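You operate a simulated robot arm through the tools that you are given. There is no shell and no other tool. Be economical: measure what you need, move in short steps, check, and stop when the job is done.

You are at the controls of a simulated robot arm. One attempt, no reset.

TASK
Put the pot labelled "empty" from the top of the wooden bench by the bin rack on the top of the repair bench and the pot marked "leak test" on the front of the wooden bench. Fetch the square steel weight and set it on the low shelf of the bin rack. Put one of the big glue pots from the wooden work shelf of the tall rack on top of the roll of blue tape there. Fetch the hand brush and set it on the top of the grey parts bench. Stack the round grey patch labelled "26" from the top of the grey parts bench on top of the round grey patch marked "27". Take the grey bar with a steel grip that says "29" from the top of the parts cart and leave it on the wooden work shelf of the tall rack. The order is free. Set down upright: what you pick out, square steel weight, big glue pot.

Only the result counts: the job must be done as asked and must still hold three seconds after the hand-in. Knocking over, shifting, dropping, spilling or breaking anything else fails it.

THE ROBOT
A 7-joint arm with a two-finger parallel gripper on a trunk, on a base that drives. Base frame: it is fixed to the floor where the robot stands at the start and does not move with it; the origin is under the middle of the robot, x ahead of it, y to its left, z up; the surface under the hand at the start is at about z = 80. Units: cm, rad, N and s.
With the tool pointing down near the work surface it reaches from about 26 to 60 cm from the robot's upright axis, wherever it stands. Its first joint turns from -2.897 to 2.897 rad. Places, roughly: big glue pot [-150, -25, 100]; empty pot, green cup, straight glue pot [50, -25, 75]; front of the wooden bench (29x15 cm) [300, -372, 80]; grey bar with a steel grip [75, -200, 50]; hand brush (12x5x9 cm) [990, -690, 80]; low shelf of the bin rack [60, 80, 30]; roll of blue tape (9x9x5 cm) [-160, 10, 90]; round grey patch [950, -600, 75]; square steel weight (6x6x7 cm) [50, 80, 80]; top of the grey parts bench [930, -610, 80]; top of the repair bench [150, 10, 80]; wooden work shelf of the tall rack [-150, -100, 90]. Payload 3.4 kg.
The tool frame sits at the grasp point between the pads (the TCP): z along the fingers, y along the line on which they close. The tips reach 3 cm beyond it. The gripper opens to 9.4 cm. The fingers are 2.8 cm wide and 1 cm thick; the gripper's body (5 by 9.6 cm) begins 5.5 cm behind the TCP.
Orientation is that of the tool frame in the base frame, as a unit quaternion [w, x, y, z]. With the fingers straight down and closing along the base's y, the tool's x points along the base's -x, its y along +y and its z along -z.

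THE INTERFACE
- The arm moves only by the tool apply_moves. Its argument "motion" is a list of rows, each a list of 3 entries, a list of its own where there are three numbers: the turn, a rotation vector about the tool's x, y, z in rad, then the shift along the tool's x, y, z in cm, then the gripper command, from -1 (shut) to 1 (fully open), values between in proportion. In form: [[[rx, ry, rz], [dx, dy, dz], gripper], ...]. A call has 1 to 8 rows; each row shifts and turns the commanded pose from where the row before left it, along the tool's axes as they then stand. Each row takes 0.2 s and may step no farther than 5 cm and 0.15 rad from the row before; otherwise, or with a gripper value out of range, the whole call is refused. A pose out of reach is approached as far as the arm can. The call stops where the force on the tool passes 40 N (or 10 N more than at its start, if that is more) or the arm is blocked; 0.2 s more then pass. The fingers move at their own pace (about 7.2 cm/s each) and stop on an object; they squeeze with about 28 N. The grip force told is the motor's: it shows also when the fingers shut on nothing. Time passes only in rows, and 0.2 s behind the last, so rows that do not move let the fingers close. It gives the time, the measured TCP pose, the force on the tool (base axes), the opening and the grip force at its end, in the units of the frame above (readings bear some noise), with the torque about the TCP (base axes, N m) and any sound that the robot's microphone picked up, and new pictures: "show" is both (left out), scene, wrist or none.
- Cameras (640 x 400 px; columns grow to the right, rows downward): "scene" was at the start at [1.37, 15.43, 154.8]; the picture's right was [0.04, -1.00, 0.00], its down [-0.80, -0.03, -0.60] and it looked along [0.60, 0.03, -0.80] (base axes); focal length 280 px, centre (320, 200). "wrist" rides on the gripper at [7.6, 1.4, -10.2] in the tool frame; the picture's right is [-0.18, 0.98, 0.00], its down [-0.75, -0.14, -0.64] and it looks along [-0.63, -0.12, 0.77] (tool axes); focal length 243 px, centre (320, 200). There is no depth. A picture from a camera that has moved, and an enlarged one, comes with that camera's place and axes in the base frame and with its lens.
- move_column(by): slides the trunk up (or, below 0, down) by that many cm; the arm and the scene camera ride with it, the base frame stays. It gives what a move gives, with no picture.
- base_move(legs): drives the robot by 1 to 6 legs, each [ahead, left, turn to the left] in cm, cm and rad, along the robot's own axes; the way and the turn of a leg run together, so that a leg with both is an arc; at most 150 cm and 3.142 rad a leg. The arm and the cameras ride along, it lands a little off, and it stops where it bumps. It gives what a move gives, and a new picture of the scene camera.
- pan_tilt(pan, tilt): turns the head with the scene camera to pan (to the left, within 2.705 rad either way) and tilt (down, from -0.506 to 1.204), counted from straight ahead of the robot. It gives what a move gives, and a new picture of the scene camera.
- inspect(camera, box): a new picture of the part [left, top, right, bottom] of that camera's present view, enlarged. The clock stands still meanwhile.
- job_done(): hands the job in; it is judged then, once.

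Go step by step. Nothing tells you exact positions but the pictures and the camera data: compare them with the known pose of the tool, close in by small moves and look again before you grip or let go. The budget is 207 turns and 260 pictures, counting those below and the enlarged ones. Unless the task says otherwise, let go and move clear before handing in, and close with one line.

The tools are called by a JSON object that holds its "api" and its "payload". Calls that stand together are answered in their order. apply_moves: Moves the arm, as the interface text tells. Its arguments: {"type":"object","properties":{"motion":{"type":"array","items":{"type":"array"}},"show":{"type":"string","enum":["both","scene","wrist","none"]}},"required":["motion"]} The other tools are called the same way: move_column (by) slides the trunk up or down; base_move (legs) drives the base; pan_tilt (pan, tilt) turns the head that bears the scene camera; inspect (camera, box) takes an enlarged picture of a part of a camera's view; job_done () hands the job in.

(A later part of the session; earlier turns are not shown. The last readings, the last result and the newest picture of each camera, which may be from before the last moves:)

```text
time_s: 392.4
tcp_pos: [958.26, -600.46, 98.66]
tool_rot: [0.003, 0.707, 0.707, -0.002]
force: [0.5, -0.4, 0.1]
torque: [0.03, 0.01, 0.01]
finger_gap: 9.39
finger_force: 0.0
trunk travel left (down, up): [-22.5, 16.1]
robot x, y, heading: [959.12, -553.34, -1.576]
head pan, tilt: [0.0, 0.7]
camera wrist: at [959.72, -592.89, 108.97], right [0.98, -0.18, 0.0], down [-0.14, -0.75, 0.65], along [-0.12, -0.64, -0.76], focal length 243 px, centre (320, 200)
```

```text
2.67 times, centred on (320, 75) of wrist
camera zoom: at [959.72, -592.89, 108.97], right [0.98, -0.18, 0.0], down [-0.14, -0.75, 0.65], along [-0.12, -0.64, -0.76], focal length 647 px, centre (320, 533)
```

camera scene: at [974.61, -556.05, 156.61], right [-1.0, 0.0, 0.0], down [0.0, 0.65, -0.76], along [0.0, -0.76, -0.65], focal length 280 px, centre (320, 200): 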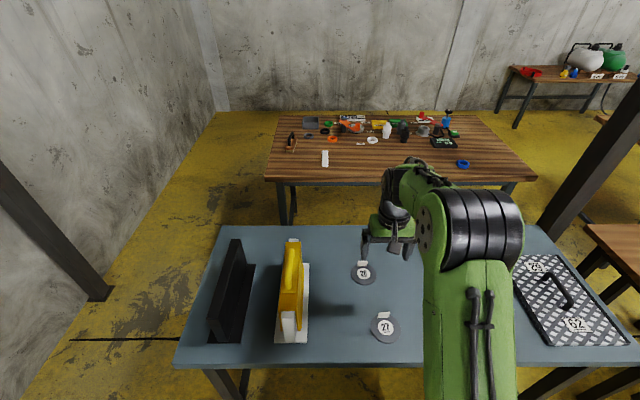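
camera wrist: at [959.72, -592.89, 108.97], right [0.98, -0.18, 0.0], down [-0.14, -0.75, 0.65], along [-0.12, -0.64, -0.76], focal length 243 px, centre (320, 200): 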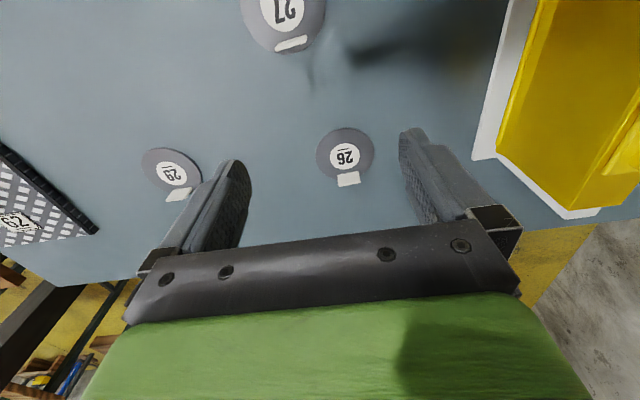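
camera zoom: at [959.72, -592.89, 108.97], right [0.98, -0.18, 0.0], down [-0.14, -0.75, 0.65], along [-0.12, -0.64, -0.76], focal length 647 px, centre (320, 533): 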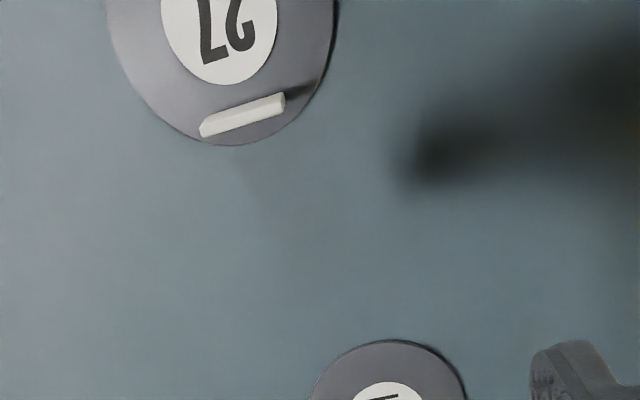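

The patches carry an upright white tab. I'll grip 26 by its tab with the fingers closing along y, so I rotate the wrist 90° and move over it.

{"api": "apply_moves", "payload": {"motion": [[[0, 0, -0.15], [-2, 0.3, 0], 0], [[0, 0, -0.15], [-2, 0.3, 0], 0], [[0, 0, -0.15], [0, 0, 0], 0], [[0, 0, -0.15], [0, 0, 0], 0], [[0, 0, -0.15], [0, 0, 0], 0], [[0, 0, -0.15], [0, 0, 0], 0], [[0, 0, -0.15], [0, 0, 0], 0], [[0, 0, -0.15], [0, 0, 0], 0]], "show": "none"}}

{"api": "apply_moves", "payload": {"motion": [[[0, 0, -0.15], [0, 0, 0], 0], [[0, 0, -0.15], [0, 0, 0], 0], [[0, 0, -0.07], [0, 0, 0], 0]], "show": "wrist"}}

```text
time_s: 394.2
tcp_pos: [959.18, -604.45, 98.88]
tool_rot: [0.002, 0.184, 0.983, -0.004]
force: [-0.4, 0.3, 0.0]
torque: [-0.04, -0.01, 0.0]
finger_gap: 4.69
finger_force: 0.0
trunk travel left (down, up): [-22.5, 16.1]
robot x, y, heading: [959.32, -553.25, -1.574]
head pan, tilt: [0.0, 0.7]
```

```text
time_s: 395.0
tcp_pos: [959.28, -604.27, 98.86]
tool_rot: [0.002, 0.0, 1.0, -0.003]
force: [-0.3, 0.2, 0.0]
torque: [0.0, -0.03, 0.03]
finger_gap: 4.69
finger_force: 0.0
trunk travel left (down, up): [-22.5, 16.1]
robot x, y, heading: [959.28, -553.05, -1.569]
head pan, tilt: [0.0, 0.7]
camera wrist: at [951.62, -602.96, 109.01], right [0.18, 0.98, -0.01], down [0.75, -0.14, 0.64], along [0.63, -0.12, -0.76], focal length 243 px, centre (320, 200)
```

wrist: 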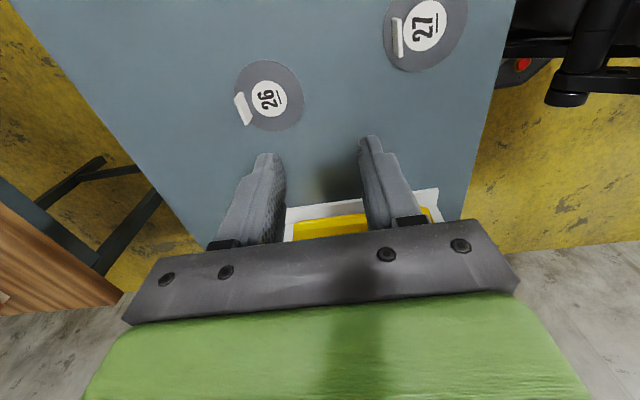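

{"api": "apply_moves", "payload": {"motion": [[[0, 0, 0], [-0.1, -4.3, 0], 0], [[0, 0, 0], [-0.1, -4.3, 2], 0], [[0, 0, 0], [0, 0, 4.5], 0]], "show": "wrist"}}

{"api": "inspect", "payload": {"camera": "scene", "box": [320, 210, 480, 360]}}

```text
time_s: 395.8
tcp_pos: [959.5, -613.22, 92.38]
tool_rot: [0.001, 0.002, 1.0, -0.002]
force: [-0.5, 0.8, 1.1]
torque: [0.0, -0.01, -0.01]
finger_gap: 4.7
finger_force: 0.1
trunk travel left (down, up): [-22.5, 16.1]
robot x, y, heading: [959.05, -553.43, -1.574]
head pan, tilt: [0.0, 0.7]
camera wrist: at [951.82, -611.7, 102.58], right [0.19, 0.98, -0.01], down [0.75, -0.14, 0.64], along [0.63, -0.12, -0.76], focal length 243 px, centre (320, 200)
```

wrist: 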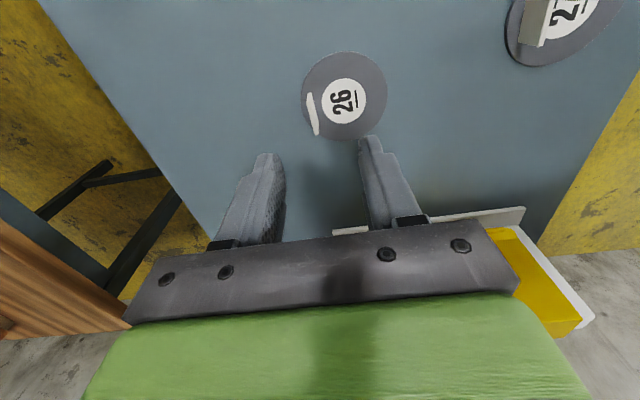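

```text
2.67 times, centred on (400, 285) of scene
camera zoom: at [974.53, -555.86, 156.62], right [-1.0, 0.0, 0.0], down [0.0, 0.64, -0.76], along [0.0, -0.76, -0.64], focal length 748 px, centre (107, -27)
```

zoom: 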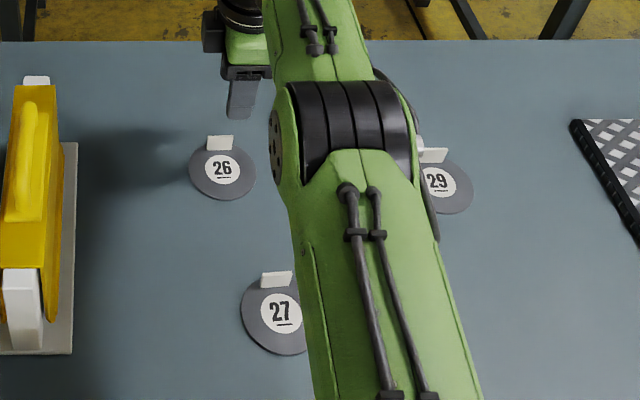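

{"api": "apply_moves", "payload": {"motion": [[[0, 0, 0], [0, -0.6, 4], 0], [[0, 0, 0], [0, 0, 3], 0]], "show": "wrist"}}

```text
time_s: 396.4
tcp_pos: [959.43, -613.46, 85.4]
tool_rot: [0.001, 0.001, 1.0, -0.003]
force: [-0.2, 1.1, 0.3]
torque: [-0.01, -0.01, 0.0]
finger_gap: 4.7
finger_force: 0.0
trunk travel left (down, up): [-22.5, 16.1]
robot x, y, heading: [959.36, -553.3, -1.574]
head pan, tilt: [0.0, 0.7]
camera wrist: at [951.72, -612.07, 95.6], right [0.19, 0.98, -0.01], down [0.75, -0.14, 0.64], along [0.63, -0.13, -0.76], focal length 243 px, centre (320, 200)
```

wrist: 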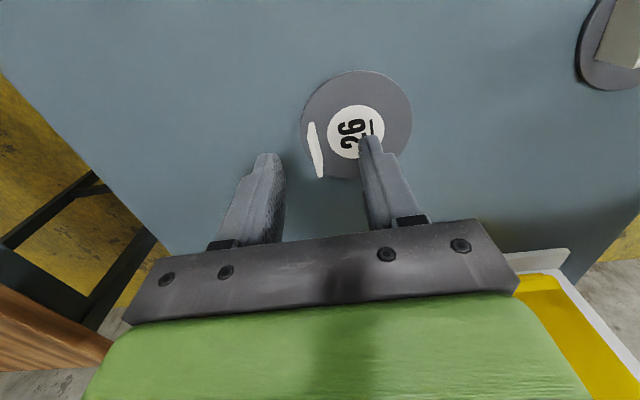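

{"api": "apply_moves", "payload": {"motion": [[[0, 0, 0], [0, -0.4, 0.8], 0], [[0, 0, 0], [0, 0, 0.6], 0]], "show": "wrist"}}

{"api": "inspect", "payload": {"camera": "wrist", "box": [220, 60, 460, 260]}}

```text
time_s: 397.0
tcp_pos: [959.46, -613.32, 84.05]
tool_rot: [0.0, 0.0, 1.0, -0.003]
force: [-0.1, 0.1, 0.3]
torque: [0.01, -0.01, -0.03]
finger_gap: 4.7
finger_force: 0.0
out of reach, approached as far as the arm can: row 1
trunk travel left (down, up): [-22.5, 16.1]
robot x, y, heading: [959.28, -553.33, -1.57]
head pan, tilt: [0.0, 0.7]
camera wrist: at [951.89, -611.95, 94.23], right [0.19, 0.98, -0.01], down [0.75, -0.14, 0.64], along [0.63, -0.12, -0.76], focal length 243 px, centre (320, 200)
```

wrist: 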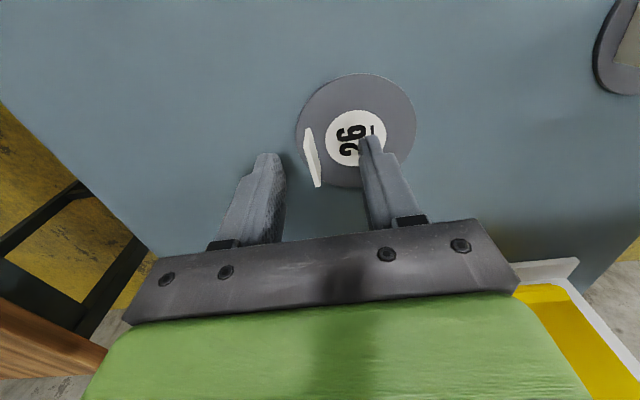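

```text
2.00 times, centred on (340, 160) of wrist
camera zoom: at [951.89, -611.95, 94.23], right [0.19, 0.98, -0.01], down [0.75, -0.14, 0.64], along [0.63, -0.12, -0.76], focal length 485 px, centre (280, 280)
```

zoom: 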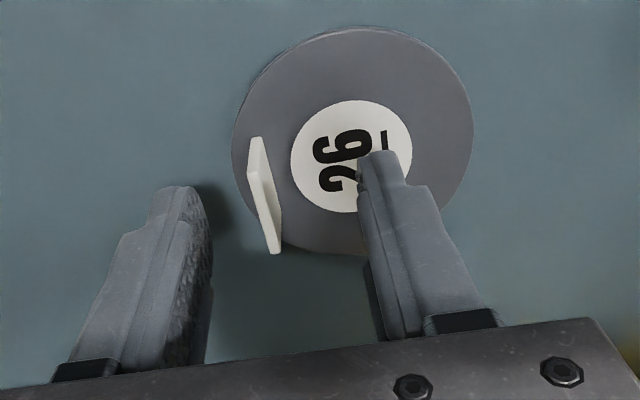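

{"api": "apply_moves", "payload": {"motion": [[[0, 0, 0], [0, 0, 0.3], 0], [[0, 0, 0], [0, 0, 0], -1], [[0, 0, 0], [0, 0, 0], -1], [[0, 0, 0], [0, 0, 0], -1], [[0, 0, 0], [0, 0, 0], -1]], "show": "none"}}

{"api": "inspect", "payload": {"camera": "wrist", "box": [220, 60, 460, 260]}}

```text
time_s: 398.2
tcp_pos: [959.63, -613.4, 83.65]
tool_rot: [0.001, 0.001, 1.0, -0.004]
force: [-0.6, 0.5, 1.0]
torque: [0.02, 0.0, 0.02]
finger_gap: 0.25
finger_force: 28.1
trunk travel left (down, up): [-22.5, 16.1]
robot x, y, heading: [959.01, -553.42, -1.579]
head pan, tilt: [0.0, 0.7]
```

```text
2.00 times, centred on (340, 160) of wrist
camera zoom: at [951.95, -611.89, 93.91], right [0.19, 0.98, -0.01], down [0.75, -0.14, 0.64], along [0.63, -0.13, -0.76], focal length 485 px, centre (280, 280)
```

zoom: 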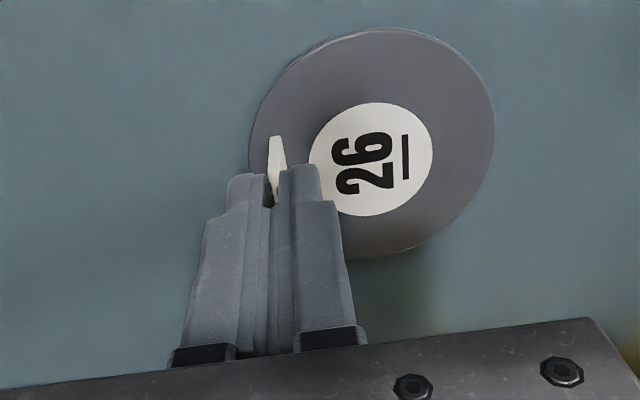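

{"api": "apply_moves", "payload": {"motion": [[[0, 0, 0], [0, 0, -1], -1], [[0, 0, 0], [0, 0, -3], -1], [[0, 0, 0], [0, 0, -4], -1], [[0, 0, 0], [0, 0, 0], -1]], "show": "both"}}

```text
time_s: 399.2
tcp_pos: [959.51, -613.62, 91.81]
tool_rot: [0.001, 0.0, 1.0, -0.004]
force: [-0.3, 0.1, -0.5]
torque: [-0.01, -0.02, 0.01]
finger_gap: 0.28
finger_force: 28.1
trunk travel left (down, up): [-22.5, 16.1]
robot x, y, heading: [959.16, -553.37, -1.576]
head pan, tilt: [0.0, 0.7]
camera scene: at [974.54, -555.93, 156.61], right [-1.0, 0.0, 0.0], down [0.0, 0.64, -0.76], along [0.0, -0.76, -0.64], focal length 280 px, centre (320, 200)
camera wrist: at [951.97, -612.13, 101.96], right [0.19, 0.98, -0.01], down [0.75, -0.14, 0.64], along [0.63, -0.12, -0.76], focal length 243 px, centre (320, 200)
```

scene: 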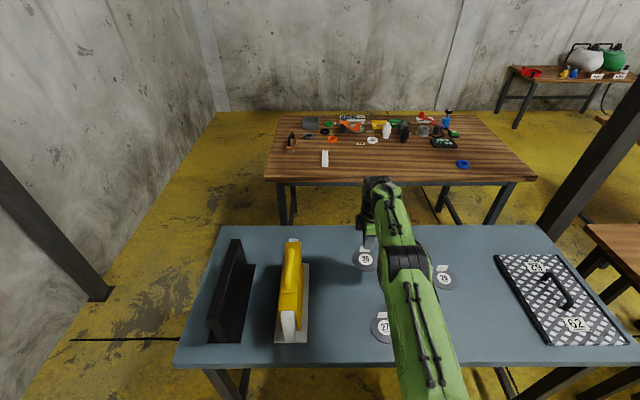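
wrist: 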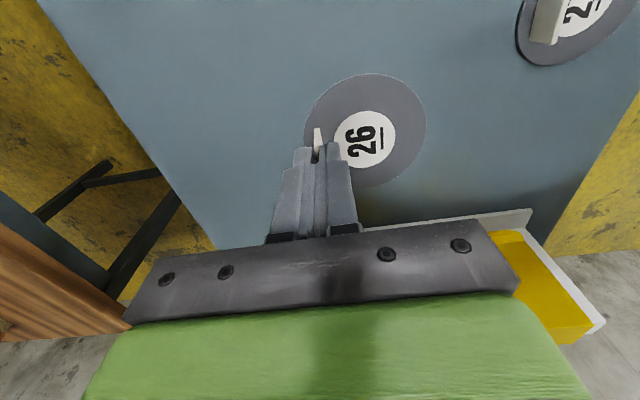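

{"api": "apply_moves", "payload": {"motion": [[[0, 0, 0.15], [0, 0, -2.5], -1], [[0, 0, 0.15], [0, 0, -2.5], -1], [[0, 0, 0.15], [0, 0, -2], -1], [[0, 0, 0.15], [0, 0, 0], -1], [[0, 0, 0.15], [0, 0, 0], -1], [[0, 0, 0.15], [0, 0, 0], -1], [[0, 0, 0.15], [0, 0, 0], -1], [[0, 0, 0.15], [0, 0, 0], -1]], "show": "none"}}

{"api": "apply_moves", "payload": {"motion": [[[0, 0, 0.15], [0, 0, 0], -1], [[0, 0, 0.15], [0, 0, 0], -1], [[0, 0, 0.07], [0, 0, 0], -1], [[0, 0, 0], [4.5, -1.7, 0], -1], [[0, 0, 0], [4.5, -1.7, 0], -1], [[0, 0, 0], [4.5, -1.7, 0], -1], [[0, 0, 0], [4.5, -1.7, 0], -1]], "show": "both"}}

{"api": "inspect", "payload": {"camera": "scene", "box": [320, 250, 480, 350]}}

```text
time_s: 401.0
tcp_pos: [958.76, -612.4, 98.55]
tool_rot: [0.003, 0.567, 0.824, -0.002]
force: [-0.5, 0.0, 0.0]
torque: [0.01, 0.0, 0.01]
finger_gap: 0.28
finger_force: 27.7
out of reach, approached as far as the arm can: row 3
trunk travel left (down, up): [-22.5, 16.1]
robot x, y, heading: [959.27, -553.38, -1.575]
head pan, tilt: [0.0, 0.7]
```

```text
time_s: 402.6
tcp_pos: [951.95, -594.52, 98.6]
tool_rot: [0.004, 0.708, 0.707, -0.004]
force: [-0.4, 0.6, -0.3]
torque: [-0.02, 0.0, -0.02]
finger_gap: 0.3
finger_force: 28.2
trunk travel left (down, up): [-22.5, 16.1]
robot x, y, heading: [959.79, -553.35, -1.578]
head pan, tilt: [0.0, 0.7]
camera scene: at [974.5, -555.74, 156.62], right [-1.0, 0.0, 0.0], down [0.0, 0.64, -0.77], along [0.0, -0.77, -0.64], focal length 280 px, centre (320, 200)
camera wrist: at [953.38, -586.74, 108.77], right [0.98, -0.19, 0.0], down [-0.14, -0.75, 0.65], along [-0.12, -0.64, -0.76], focal length 243 px, centre (320, 200)
```

scene: 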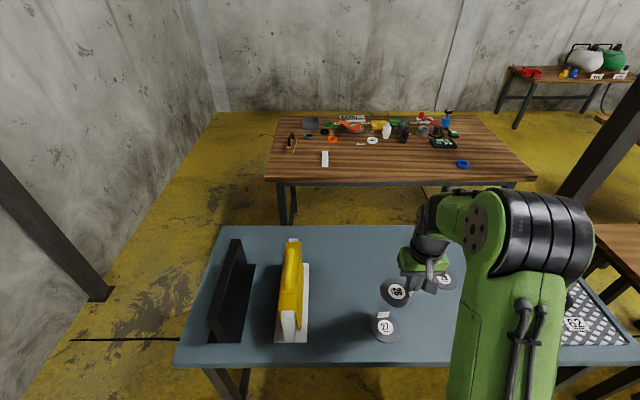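
wrist: 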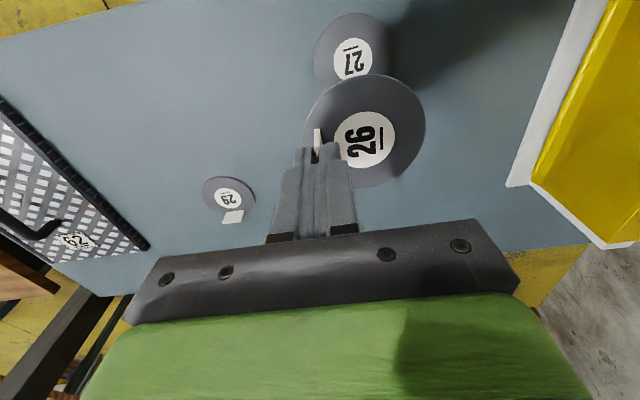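

```text
4.00 times, centred on (400, 300) of scene
camera zoom: at [974.5, -555.74, 156.62], right [-1.0, 0.0, 0.0], down [0.0, 0.64, -0.77], along [0.0, -0.77, -0.64], focal length 1122 px, centre (0, -200)
```

zoom: 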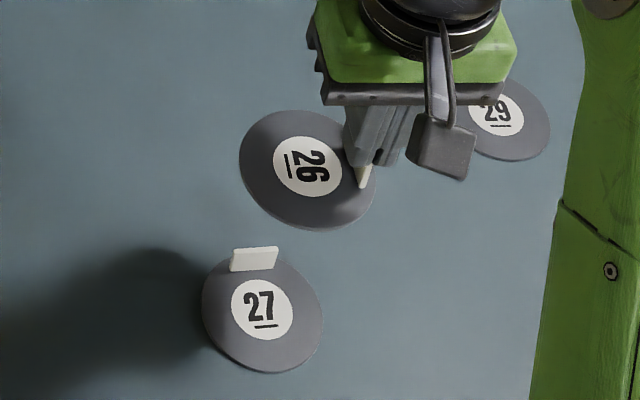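

{"api": "apply_moves", "payload": {"motion": [[[0, 0, 0], [2.9, 0.95, 2], -1], [[0, 0, 0], [0, 0, 4.5], -1], [[0, 0, 0], [0, 0, 4], -1]], "show": "wrist"}}

{"api": "inspect", "payload": {"camera": "scene", "box": [320, 270, 440, 370]}}

```text
time_s: 403.4
tcp_pos: [952.88, -591.66, 87.88]
tool_rot: [0.004, 0.708, 0.706, -0.003]
force: [0.1, -0.1, -1.2]
torque: [0.0, 0.04, 0.02]
finger_gap: 0.28
finger_force: 27.9
trunk travel left (down, up): [-22.5, 16.1]
robot x, y, heading: [959.16, -553.25, -1.573]
head pan, tilt: [0.0, 0.7]
camera wrist: at [954.39, -584.11, 98.1], right [0.98, -0.19, 0.0], down [-0.14, -0.75, 0.65], along [-0.12, -0.64, -0.76], focal length 243 px, centre (320, 200)
```

wrist: 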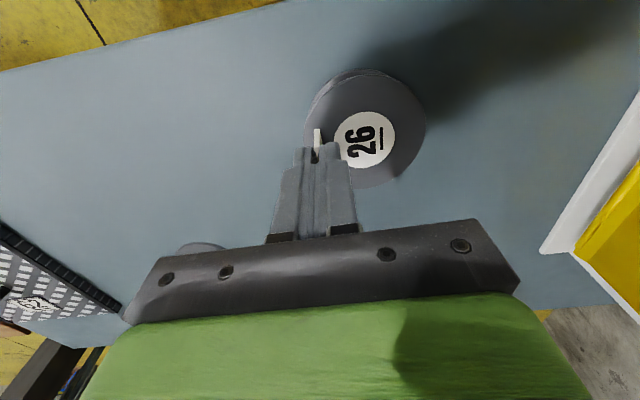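

```text
4.00 times, centred on (380, 320) of scene
camera zoom: at [974.55, -555.89, 156.61], right [-1.0, 0.0, 0.0], down [0.0, 0.64, -0.76], along [0.0, -0.76, -0.64], focal length 1122 px, centre (80, -280)
```

zoom: 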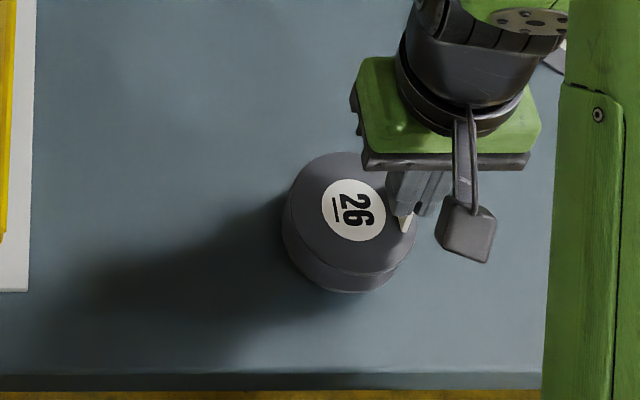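

{"api": "apply_moves", "payload": {"motion": [[[0, 0, 0], [1.0, 0.1, 0.5], -1], [[0, 0, 0], [0, 0, 0.8], -1], [[0, 0, 0], [0, 0, 0], -1]], "show": "wrist"}}

{"api": "inspect", "payload": {"camera": "scene", "box": [340, 290, 420, 350]}}

{"api": "inspect", "payload": {"camera": "wrist", "box": [260, 40, 460, 200]}}

```text
time_s: 404.2
tcp_pos: [953.09, -590.61, 86.66]
tool_rot: [0.003, 0.707, 0.707, -0.002]
force: [0.3, -0.2, -0.4]
torque: [0.01, 0.03, 0.0]
finger_gap: 0.29
finger_force: 27.8
trunk travel left (down, up): [-22.5, 16.1]
robot x, y, heading: [959.37, -553.0, -1.577]
head pan, tilt: [0.0, 0.7]
camera wrist: at [954.54, -583.01, 96.77], right [0.98, -0.18, 0.0], down [-0.14, -0.75, 0.65], along [-0.12, -0.64, -0.76], focal length 243 px, centre (320, 200)
```

wrist: 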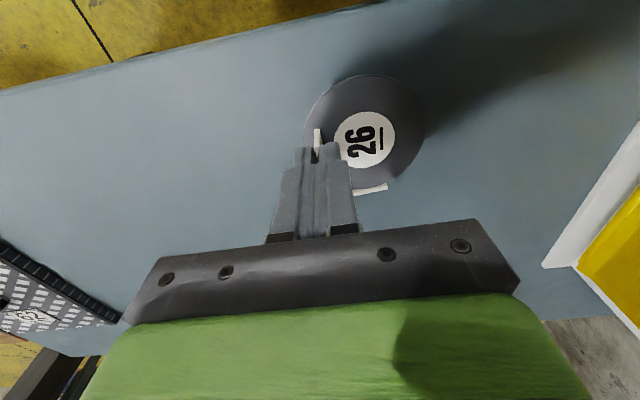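

```text
6.67 times, centred on (380, 320) of scene
camera zoom: at [974.54, -555.86, 156.62], right [-1.0, 0.0, 0.0], down [0.0, 0.64, -0.76], along [0.0, -0.76, -0.64], focal length 1870 px, centre (-80, -600)
```

zoom: 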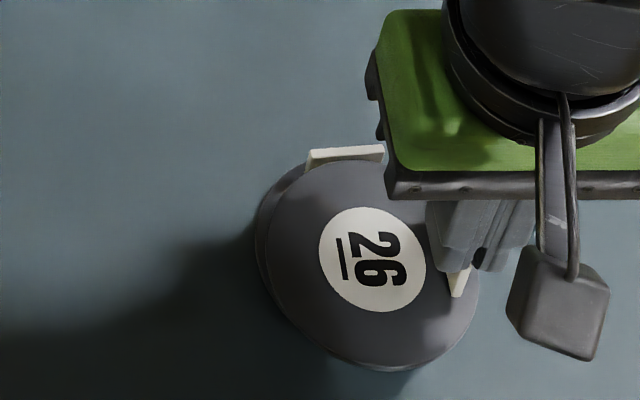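

```text
2.50 times, centred on (360, 120) of wrist
camera zoom: at [954.54, -583.01, 96.77], right [0.98, -0.18, 0.0], down [-0.14, -0.75, 0.65], along [-0.12, -0.64, -0.76], focal length 606 px, centre (220, 400)
```

zoom: 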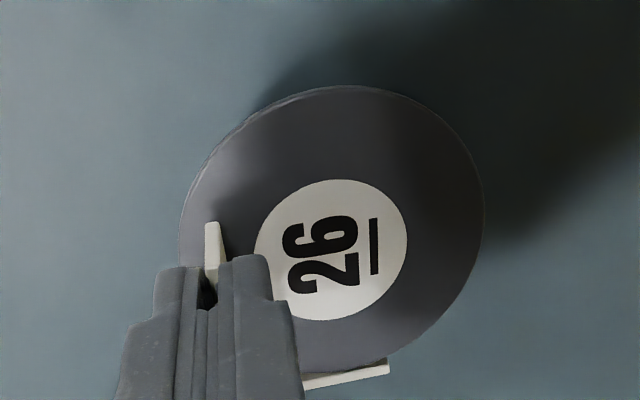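

{"api": "apply_moves", "payload": {"motion": [[[0, 0, 0], [0.6, 0, 0.5], -1], [[0, 0, 0], [0, 0, 0.7], -1], [[0, 0, 0], [0, 0, 0.5], -1], [[0, 0, 0], [0, 0, 0], -1]], "show": "none"}}

{"api": "inspect", "payload": {"camera": "scene", "box": [340, 290, 420, 350]}}

```text
time_s: 405.2
tcp_pos: [953.05, -590.11, 84.97]
tool_rot: [0.003, 0.707, 0.707, -0.001]
force: [-0.1, 0.7, -0.6]
torque: [0.01, 0.02, 0.0]
finger_gap: 0.29
finger_force: 28.6
trunk travel left (down, up): [-22.5, 16.1]
robot x, y, heading: [959.29, -553.58, -1.573]
head pan, tilt: [0.0, 0.7]
```

```text
6.67 times, centred on (380, 320) of scene
camera zoom: at [974.54, -555.89, 156.62], right [-1.0, 0.0, 0.0], down [0.0, 0.64, -0.76], along [0.0, -0.76, -0.64], focal length 1870 px, centre (-80, -600)
```

zoom: 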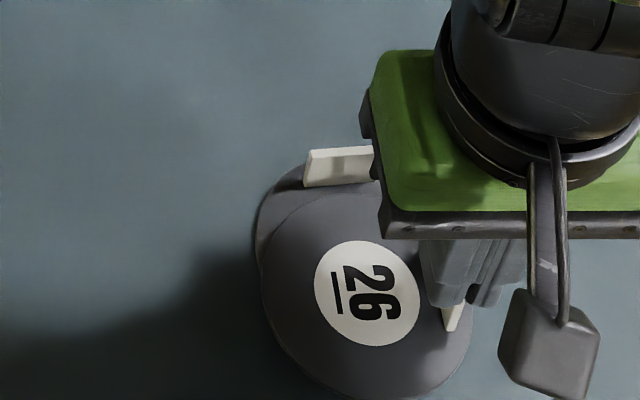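

{"api": "apply_moves", "payload": {"motion": [[[0, 0, 0], [0, 0, 0.4], -1], [[0, 0, 0], [0, 0, 0.3], -1], [[0, 0, 0], [0, 0, 0], -1]], "show": "none"}}

```text
time_s: 406.0
tcp_pos: [953.01, -589.96, 84.24]
tool_rot: [0.003, 0.707, 0.707, -0.002]
force: [-0.2, -0.2, -1.2]
torque: [-0.01, 0.0, 0.01]
finger_gap: 0.27
finger_force: 27.7
trunk travel left (down, up): [-22.5, 16.1]
robot x, y, heading: [959.36, -553.41, -1.576]
head pan, tilt: [0.0, 0.7]
```

{"api": "apply_moves", "payload": {"motion": [[[0, 0, 0], [0, 0, 0.2], -1], [[0, 0, 0], [0, 0, 0.15], -1], [[0, 0, 0], [0, 0, 0], -1]], "show": "none"}}

{"api": "inspect", "payload": {"camera": "scene", "box": [340, 290, 420, 350]}}

```text
time_s: 406.8
tcp_pos: [953.19, -590.09, 84.06]
tool_rot: [0.005, 0.708, 0.706, -0.003]
force: [-2.1, 1.6, 17.0]
torque: [-0.16, 0.04, -0.03]
finger_gap: 0.29
finger_force: 28.0
trunk travel left (down, up): [-22.5, 16.1]
robot x, y, heading: [959.07, -553.27, -1.574]
head pan, tilt: [0.0, 0.7]
```

```text
6.67 times, centred on (380, 320) of scene
camera zoom: at [974.52, -555.69, 156.63], right [-1.0, 0.0, 0.0], down [0.0, 0.64, -0.77], along [0.0, -0.77, -0.64], focal length 1870 px, centre (-80, -600)
```

zoom: 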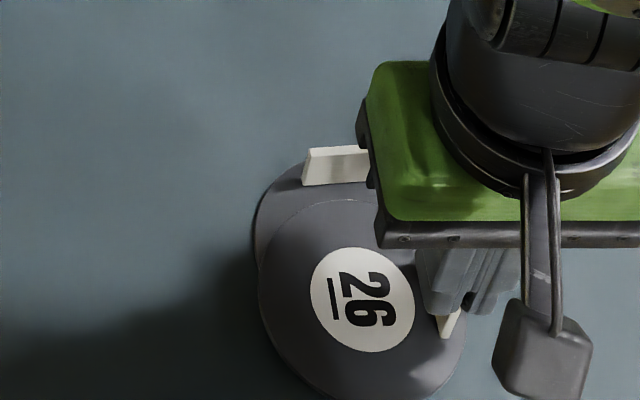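

{"api": "apply_moves", "payload": {"motion": [[[0, 0, 0], [0, 0, -0.5], -1], [[0, 0, 0], [-0.45, 0, 0], -1], [[0, 0, 0], [0, 0, 0.3], -1], [[0, 0, 0], [0, 0, 0.1], -1], [[0, 0, 0], [0, 0, 0], -1]], "show": "none"}}

{"api": "inspect", "payload": {"camera": "scene", "box": [340, 290, 420, 350]}}

```text
time_s: 408.0
tcp_pos: [953.26, -590.53, 84.1]
tool_rot: [0.004, 0.707, 0.707, -0.003]
force: [0.2, 1.0, 9.5]
torque: [-0.13, 0.02, 0.01]
finger_gap: 0.27
finger_force: 28.1
trunk travel left (down, up): [-22.5, 16.1]
robot x, y, heading: [959.78, -553.28, -1.571]
head pan, tilt: [0.0, 0.7]
```

```text
6.67 times, centred on (380, 320) of scene
camera zoom: at [974.56, -555.79, 156.62], right [-1.0, 0.0, 0.0], down [0.0, 0.64, -0.77], along [0.0, -0.77, -0.64], focal length 1870 px, centre (-80, -600)
```

zoom: 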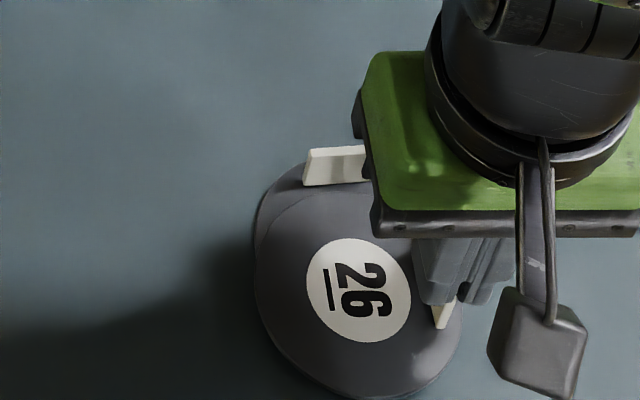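

{"api": "apply_moves", "payload": {"motion": [[[0, 0, 0], [0, 0, -0.1], -0.5], [[0, 0, 0], [0, 0, 0], -0.5], [[0, 0, 0], [0, 0, -2], -0.5], [[0, 0, 0], [0, 0, -4], -0.5], [[0, 0, 0], [0, 0, -5], -0.5], [[0, 0, 0], [0, 0, -5], 0]], "show": "wrist"}}

{"api": "inspect", "payload": {"camera": "scene", "box": [320, 270, 440, 370]}}

```text
time_s: 409.4
tcp_pos: [953.14, -590.16, 100.48]
tool_rot: [0.003, 0.707, 0.707, -0.002]
force: [-0.5, 0.7, -0.3]
torque: [-0.01, 0.01, -0.02]
finger_gap: 4.67
finger_force: 0.0
trunk travel left (down, up): [-22.5, 16.1]
robot x, y, heading: [959.42, -552.85, -1.571]
head pan, tilt: [0.0, 0.7]
camera wrist: at [954.7, -582.72, 110.63], right [0.98, -0.18, 0.0], down [-0.14, -0.75, 0.65], along [-0.12, -0.64, -0.76], focal length 243 px, centre (320, 200)
```

wrist: 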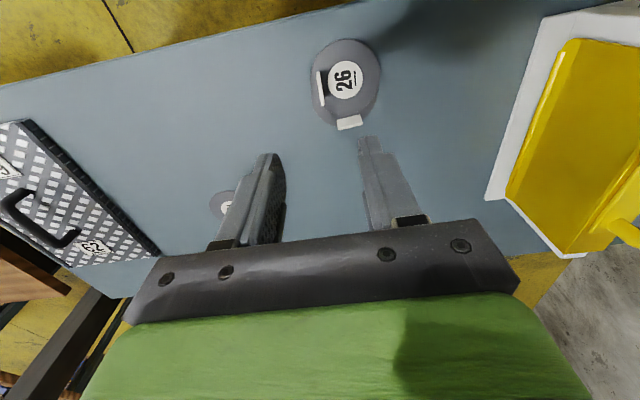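

```text
4.00 times, centred on (380, 320) of scene
camera zoom: at [974.55, -555.77, 156.62], right [-1.0, 0.0, 0.0], down [0.0, 0.64, -0.77], along [0.0, -0.77, -0.64], focal length 1122 px, centre (80, -280)
```

zoom: 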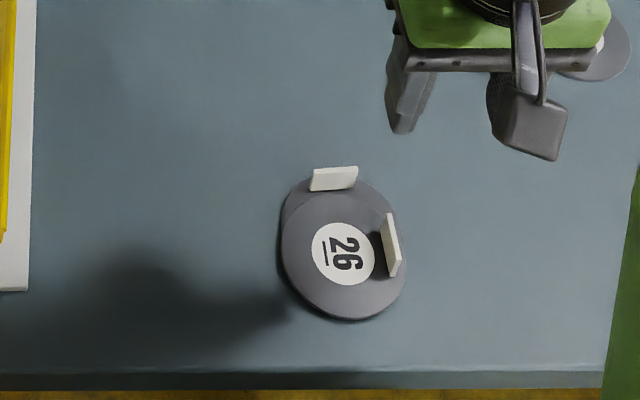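

Patch 26 lies on 27. Now the hand brush on the wooden bench behind; I drive round the right end along the wall.

{"api": "base_move", "payload": {"legs": [[-28, 0, 0], [0, 92, 0], [130, 0, 0]]}}

{"api": "pan_tilt", "payload": {"pan": -0.7, "tilt": 0.8}}

```text
time_s: 421.9
tcp_pos: [1039.61, -693.71, 100.27]
tool_rot: [0.003, 0.72, 0.694, -0.002]
force: [-0.6, -0.1, 0.4]
torque: [0.01, -0.01, -0.04]
finger_gap: 4.7
finger_force: 0.1
trunk travel left (down, up): [-22.5, 16.1]
robot x, y, heading: [1047.01, -656.78, -1.613]
head pan, tilt: [0.0, 0.7]
camera scene: at [1062.11, -659.92, 156.62], right [-1.0, 0.04, 0.0], down [0.03, 0.64, -0.76], along [-0.03, -0.76, -0.64], focal length 280 px, centre (320, 200)
```

scene: 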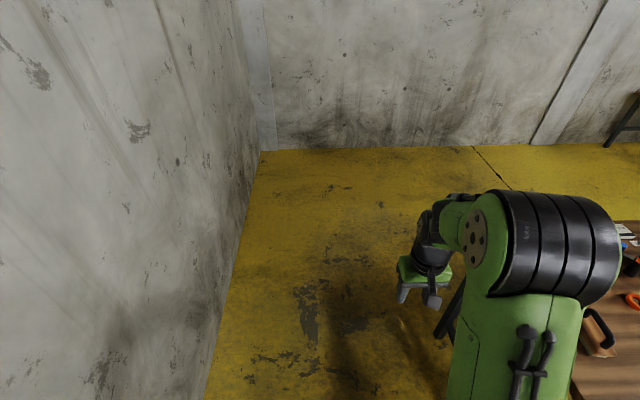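

```text
time_s: 423.0
tcp_pos: [1039.6, -693.7, 100.28]
tool_rot: [0.003, 0.72, 0.694, -0.002]
force: [0.0, -0.3, -0.6]
torque: [0.01, 0.0, 0.0]
finger_gap: 4.7
finger_force: 0.2
trunk travel left (down, up): [-22.5, 16.1]
robot x, y, heading: [1047.09, -656.66, -1.611]
head pan, tilt: [-0.7, 0.799]
camera scene: at [1057.02, -657.35, 155.79], right [-0.74, 0.67, 0.0], down [0.48, 0.53, -0.7], along [-0.47, -0.52, -0.72], focal length 280 px, centre (320, 200)
```

scene: 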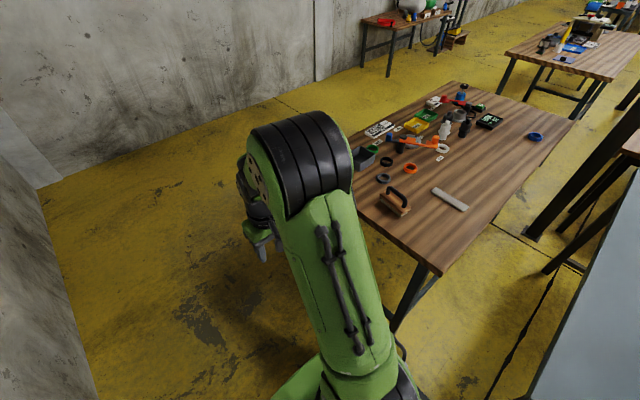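

{"api": "base_move", "payload": {"legs": [[34, 0, 0], [0, 0, -1.53]]}}

{"api": "pan_tilt", "payload": {"pan": 0, "tilt": 0.9}}

{"api": "apply_moves", "payload": {"motion": [[[0, 0, 0], [0, 0, 0], 1]], "show": "wrist"}}

```text
time_s: 428.9
tcp_pos: [1008.11, -685.6, 100.48]
tool_rot: [0.0, 1.0, 0.015, -0.003]
force: [0.2, 1.0, 0.6]
torque: [0.01, 0.04, 0.01]
finger_gap: 4.7
finger_force: 0.0
trunk travel left (down, up): [-22.5, 16.1]
robot x, y, heading: [1045.93, -690.81, -3.119]
head pan, tilt: [-0.7, 0.799]
camera scene: at [1045.63, -700.66, 155.79], right [0.62, 0.78, 0.0], down [0.56, -0.45, -0.7], along [-0.54, 0.44, -0.72], focal length 280 px, centre (320, 200)
```

scene: 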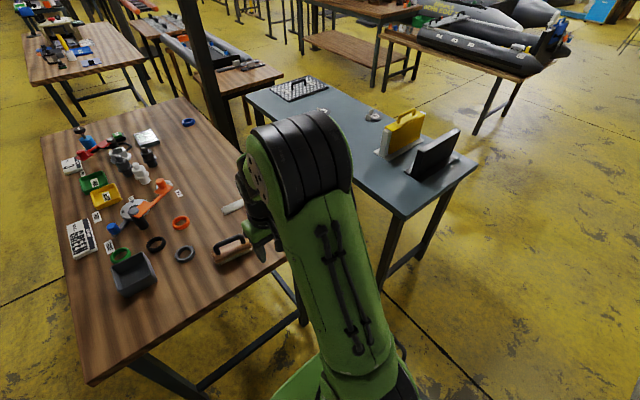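

```text
time_s: 429.9
tcp_pos: [1008.13, -685.51, 100.33]
tool_rot: [0.001, 1.0, 0.014, -0.004]
force: [-0.1, 0.3, 0.3]
torque: [0.03, 0.01, 0.02]
finger_gap: 4.72
finger_force: 0.2
trunk travel left (down, up): [-22.5, 16.1]
robot x, y, heading: [1045.6, -690.58, -3.116]
head pan, tilt: [0.0, 0.901]
camera scene: at [1044.39, -705.89, 155.0], right [-0.03, 1.0, 0.0], down [0.78, 0.02, -0.62], along [-0.62, -0.02, -0.78], focal length 280 px, centre (320, 200)
```

scene: 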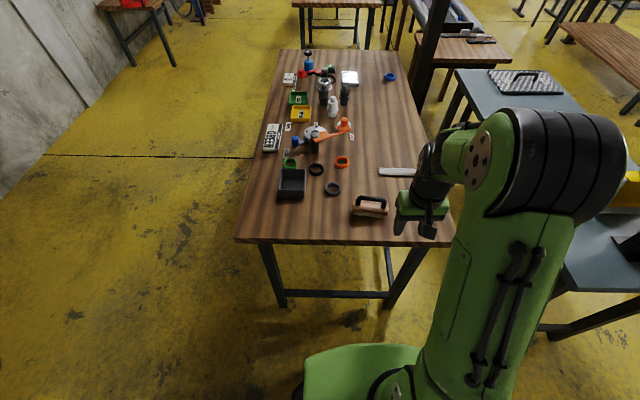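

```text
time_s: 430.3
tcp_pos: [1008.18, -685.63, 100.33]
tool_rot: [0.001, 1.0, 0.016, -0.004]
force: [-0.1, 0.4, -0.2]
torque: [0.02, 0.0, 0.01]
finger_gap: 9.4
finger_force: 0.2
trunk travel left (down, up): [-22.5, 16.1]
robot x, y, heading: [1045.54, -690.69, -3.116]
head pan, tilt: [0.0, 0.901]
camera wrist: at [1016.0, -686.8, 110.54], right [-0.15, -0.99, 0.0], down [-0.75, 0.12, 0.65], along [-0.64, 0.1, -0.76], focal length 243 px, centre (320, 200)
```

wrist: 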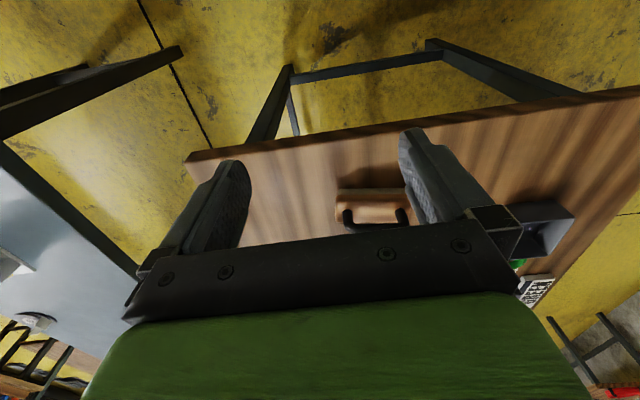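

{"api": "inspect", "payload": {"camera": "scene", "box": [320, 160, 440, 250]}}

{"api": "inspect", "payload": {"camera": "wrist", "box": [300, 140, 460, 240]}}

```text
4.44 times, centred on (380, 205) of scene
camera zoom: at [1044.39, -705.9, 155.0], right [-0.03, 1.0, 0.0], down [0.78, 0.02, -0.62], along [-0.62, -0.02, -0.78], focal length 1246 px, centre (53, 178)
```

zoom: 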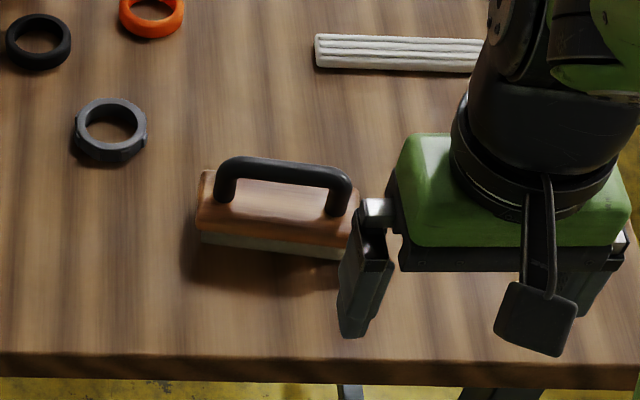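

```text
4.00 times, centred on (380, 190) of wrist
camera zoom: at [1016.0, -686.8, 110.54], right [-0.15, -0.99, 0.0], down [-0.75, 0.12, 0.65], along [-0.64, 0.1, -0.76], focal length 970 px, centre (80, 240)
```

zoom: 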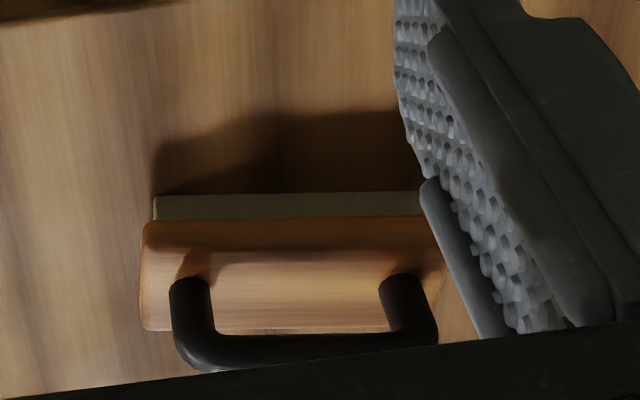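

The brush has a staple handle along y at about (991, -691), bar near z 88. I rotate the wrist to close along x and move over it.

{"api": "apply_moves", "payload": {"motion": [[[0, 0, -0.15], [0, 0, 0], 0.2], [[0, 0, -0.15], [0, 0, 0], 0.2], [[0, 0, -0.15], [0, 0, 0], 0.2], [[0, 0, -0.15], [0, 0, 0], 0.2], [[0, 0, -0.15], [0, 0, 0], 0.2], [[0, 0, -0.15], [0, 0, 0], 0.2], [[0, 0, -0.15], [0, 0, 0], 0.2], [[0, 0, -0.15], [0, 0, 0], 0.2]], "show": "none"}}

{"api": "apply_moves", "payload": {"motion": [[[0, 0, -0.15], [0, 0, 0], 0.2], [[0, 0, -0.034], [0, 0, 0], 0.2], [[0, 0, 0], [-1, -4.5, 0], 0.2], [[0, 0, 0], [-1, -4.5, 0], 0.2], [[0, 0, 0], [-1, -4.5, 0], 0.2]], "show": "wrist"}}

```text
time_s: 432.1
tcp_pos: [1008.37, -685.51, 100.29]
tool_rot: [-0.001, 0.816, 0.578, -0.004]
force: [0.6, -0.1, -1.1]
torque: [0.04, 0.04, 0.01]
finger_gap: 5.63
finger_force: 0.1
trunk travel left (down, up): [-22.5, 16.1]
robot x, y, heading: [1045.77, -690.47, -3.118]
head pan, tilt: [0.0, 0.901]
```

```text
time_s: 433.3
tcp_pos: [994.37, -686.4, 100.13]
tool_rot: [-0.001, 0.76, 0.65, -0.002]
force: [-0.4, -1.1, 0.0]
torque: [0.0, -0.03, 0.01]
finger_gap: 5.66
finger_force: 0.0
trunk travel left (down, up): [-22.5, 16.1]
robot x, y, heading: [1045.7, -690.55, -3.115]
head pan, tilt: [0.0, 0.901]
camera wrist: at [997.03, -679.09, 110.41], right [0.94, -0.34, 0.0], down [-0.26, -0.72, 0.65], along [-0.22, -0.61, -0.76], focal length 243 px, centre (320, 200)
```

wrist: 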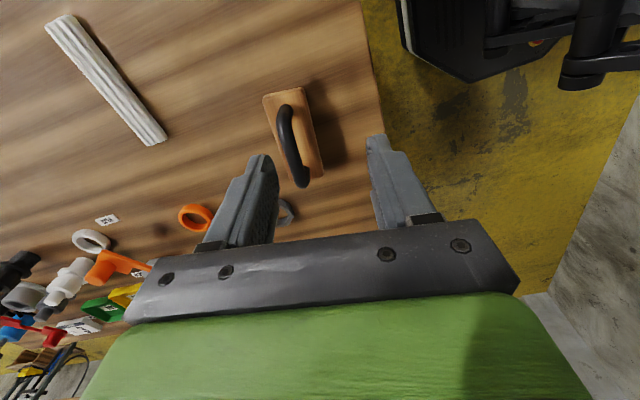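

{"api": "apply_moves", "payload": {"motion": [[[0, 0, 0], [-2.05, -1.8, 2.5], 0.2], [[0, 0, 0], [-2.05, -1.8, 2.5], 0.2], [[0, 0, 0], [0, 0, 2], 0.2]], "show": "wrist"}}

{"api": "inspect", "payload": {"camera": "scene", "box": [320, 160, 440, 250]}}

```text
time_s: 434.1
tcp_pos: [990.15, -689.87, 93.26]
tool_rot: [-0.001, 0.761, 0.649, -0.003]
force: [-0.6, 0.6, -0.5]
torque: [0.0, 0.02, 0.02]
finger_gap: 5.65
finger_force: 0.1
trunk travel left (down, up): [-22.5, 16.1]
robot x, y, heading: [1045.5, -690.41, -3.114]
head pan, tilt: [0.0, 0.901]
camera wrist: at [992.92, -682.7, 103.51], right [0.94, -0.34, -0.01], down [-0.25, -0.72, 0.65], along [-0.22, -0.61, -0.76], focal length 243 px, centre (320, 200)
```

wrist: 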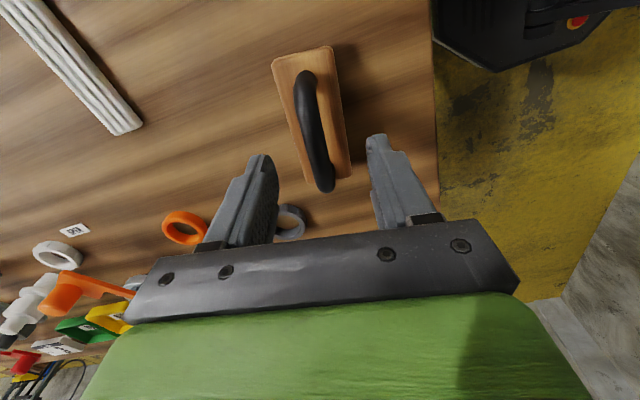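

```text
4.44 times, centred on (380, 205) of scene
camera zoom: at [1044.34, -705.88, 155.0], right [-0.03, 1.0, 0.0], down [0.78, 0.02, -0.62], along [-0.62, -0.02, -0.78], focal length 1246 px, centre (53, 178)
```

zoom: 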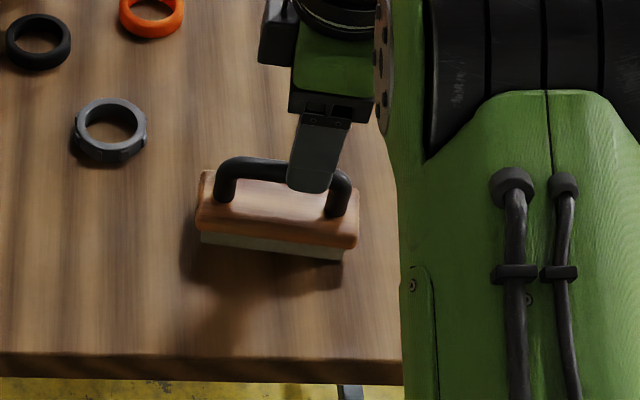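

{"api": "apply_moves", "payload": {"motion": [[[0, 0, 0], [-0.3, -0.4, 2.5], 0.2], [[0, 0, 0], [0, 0, 2.3], 0.2]], "show": "wrist"}}

{"api": "inspect", "payload": {"camera": "wrist", "box": [220, 60, 420, 220]}}

```text
time_s: 434.7
tcp_pos: [989.72, -690.11, 88.79]
tool_rot: [-0.001, 0.76, 0.65, -0.003]
force: [-0.4, -0.4, -0.6]
torque: [0.01, -0.02, -0.02]
finger_gap: 5.67
finger_force: 0.1
trunk travel left (down, up): [-22.5, 16.1]
robot x, y, heading: [1045.76, -690.28, -3.118]
head pan, tilt: [0.0, 0.901]
camera wrist: at [992.36, -682.82, 98.91], right [0.94, -0.34, -0.01], down [-0.25, -0.72, 0.65], along [-0.22, -0.61, -0.76], focal length 243 px, centre (320, 200)
```

wrist: 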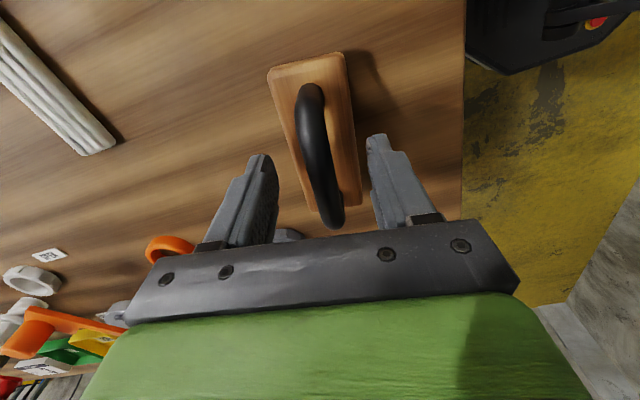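

```text
2.50 times, centred on (320, 140) of wrist
camera zoom: at [992.36, -682.82, 98.91], right [0.94, -0.34, -0.01], down [-0.25, -0.72, 0.65], along [-0.22, -0.61, -0.76], focal length 606 px, centre (320, 350)
```

zoom: 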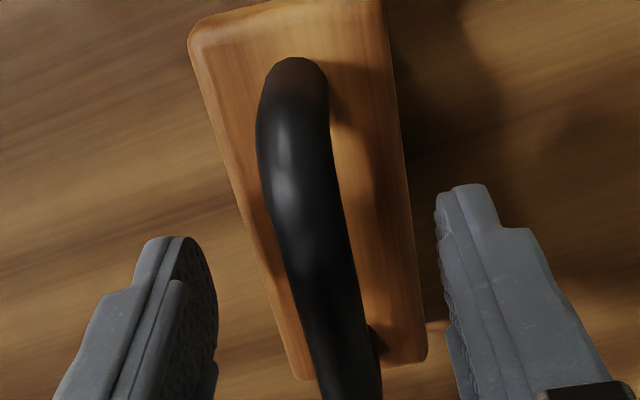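

{"api": "apply_moves", "payload": {"motion": [[[0, 0, 0], [0, 0, 0.3], 0], [[0, 0, 0], [0, 0, 0], -1], [[0, 0, 0], [0, 0, 0], -1], [[0, 0, 0], [0, 0, 0], -1], [[0, 0, 0], [0, 0, 0], -1]], "show": "wrist"}}

```text
time_s: 435.9
tcp_pos: [989.67, -690.03, 88.32]
tool_rot: [-0.001, 0.761, 0.649, -0.004]
force: [-0.1, -0.4, 0.0]
torque: [0.0, 0.0, 0.04]
finger_gap: 1.51
finger_force: 28.2
trunk travel left (down, up): [-22.5, 16.1]
robot x, y, heading: [1045.69, -690.92, -3.115]
head pan, tilt: [0.0, 0.901]
camera wrist: at [992.38, -682.84, 98.56], right [0.94, -0.34, -0.01], down [-0.25, -0.72, 0.65], along [-0.22, -0.61, -0.76], focal length 243 px, centre (320, 200)
```

wrist: 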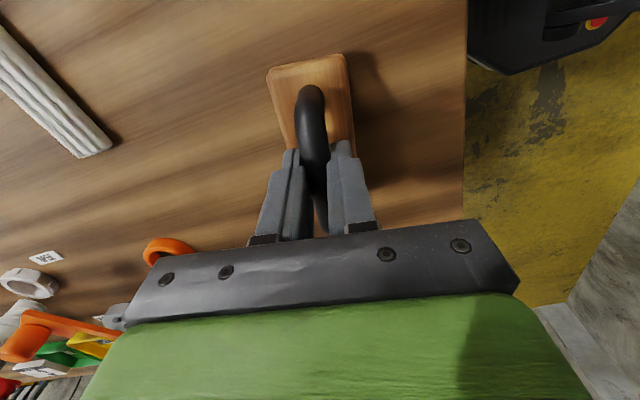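

Gripped the handle (1.5 cm). Lifting and checking.

{"api": "apply_moves", "payload": {"motion": [[[0, 0, 0], [0, 0, -1], -1], [[0, 0, 0], [0, 0, -4], -1], [[0, 0, 0], [0, 0, -5], -1], [[0, 0, 0], [0, 0, -5], -1], [[0, 0, 0], [0, 4.5, -2], -1], [[0, 0, 0], [0, 4.5, 0], -1], [[0, 0, 0], [0, 4.5, 0], -1]], "show": "both"}}

```text
time_s: 437.5
tcp_pos: [1003.25, -692.43, 105.39]
tool_rot: [-0.003, 0.76, 0.65, -0.004]
force: [0.1, 1.0, -0.5]
torque: [0.01, 0.02, 0.01]
finger_gap: 1.51
finger_force: 27.7
trunk travel left (down, up): [-22.5, 16.1]
robot x, y, heading: [1046.07, -691.11, -3.115]
head pan, tilt: [0.0, 0.901]
camera scene: at [1044.61, -705.93, 155.0], right [-0.03, 1.0, 0.0], down [0.78, 0.02, -0.62], along [-0.62, -0.02, -0.78], focal length 280 px, centre (320, 200)
camera wrist: at [1005.98, -685.13, 115.63], right [0.94, -0.34, -0.01], down [-0.25, -0.72, 0.65], along [-0.22, -0.61, -0.76], focal length 243 px, centre (320, 200)
```

scene: 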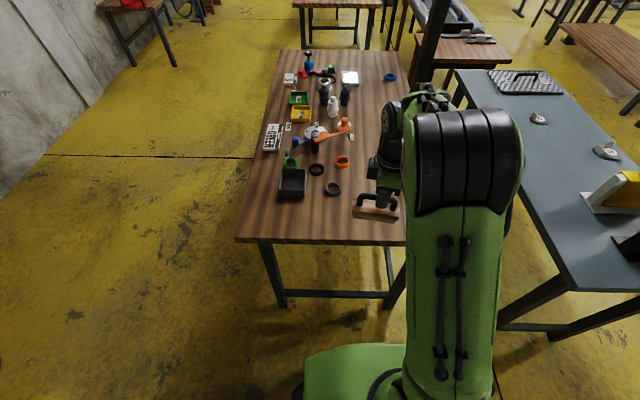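
wrist: 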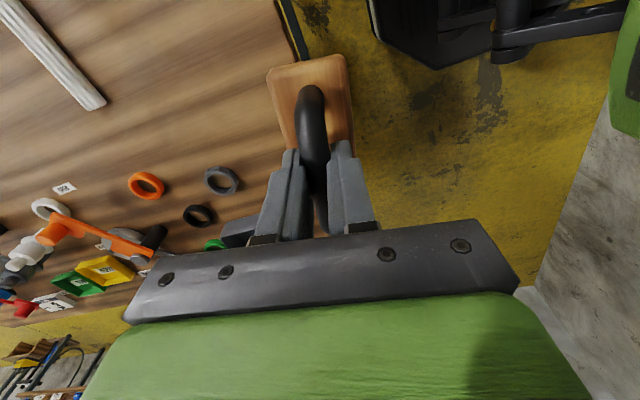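

{"api": "base_move", "payload": {"legs": [[0, 0, 1.545], [-100, 0, 0], [-66, 0, 0]]}}

```text
time_s: 449.9
tcp_pos: [1046.96, -563.29, 105.43]
tool_rot: [0.002, 0.098, 0.995, -0.004]
force: [0.2, -0.5, -1.9]
torque: [0.02, -0.01, -0.02]
finger_gap: 1.52
finger_force: 28.2
trunk travel left (down, up): [-22.5, 16.1]
robot x, y, heading: [1047.23, -520.59, -1.58]
head pan, tilt: [0.0, 0.901]
camera scene: at [1061.93, -522.53, 155.0], right [-1.0, 0.01, 0.0], down [0.01, 0.78, -0.62], along [-0.01, -0.62, -0.78], focal length 280 px, centre (320, 200)
```

scene: 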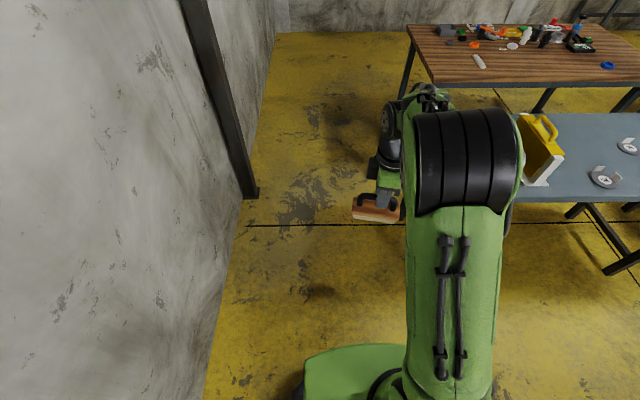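

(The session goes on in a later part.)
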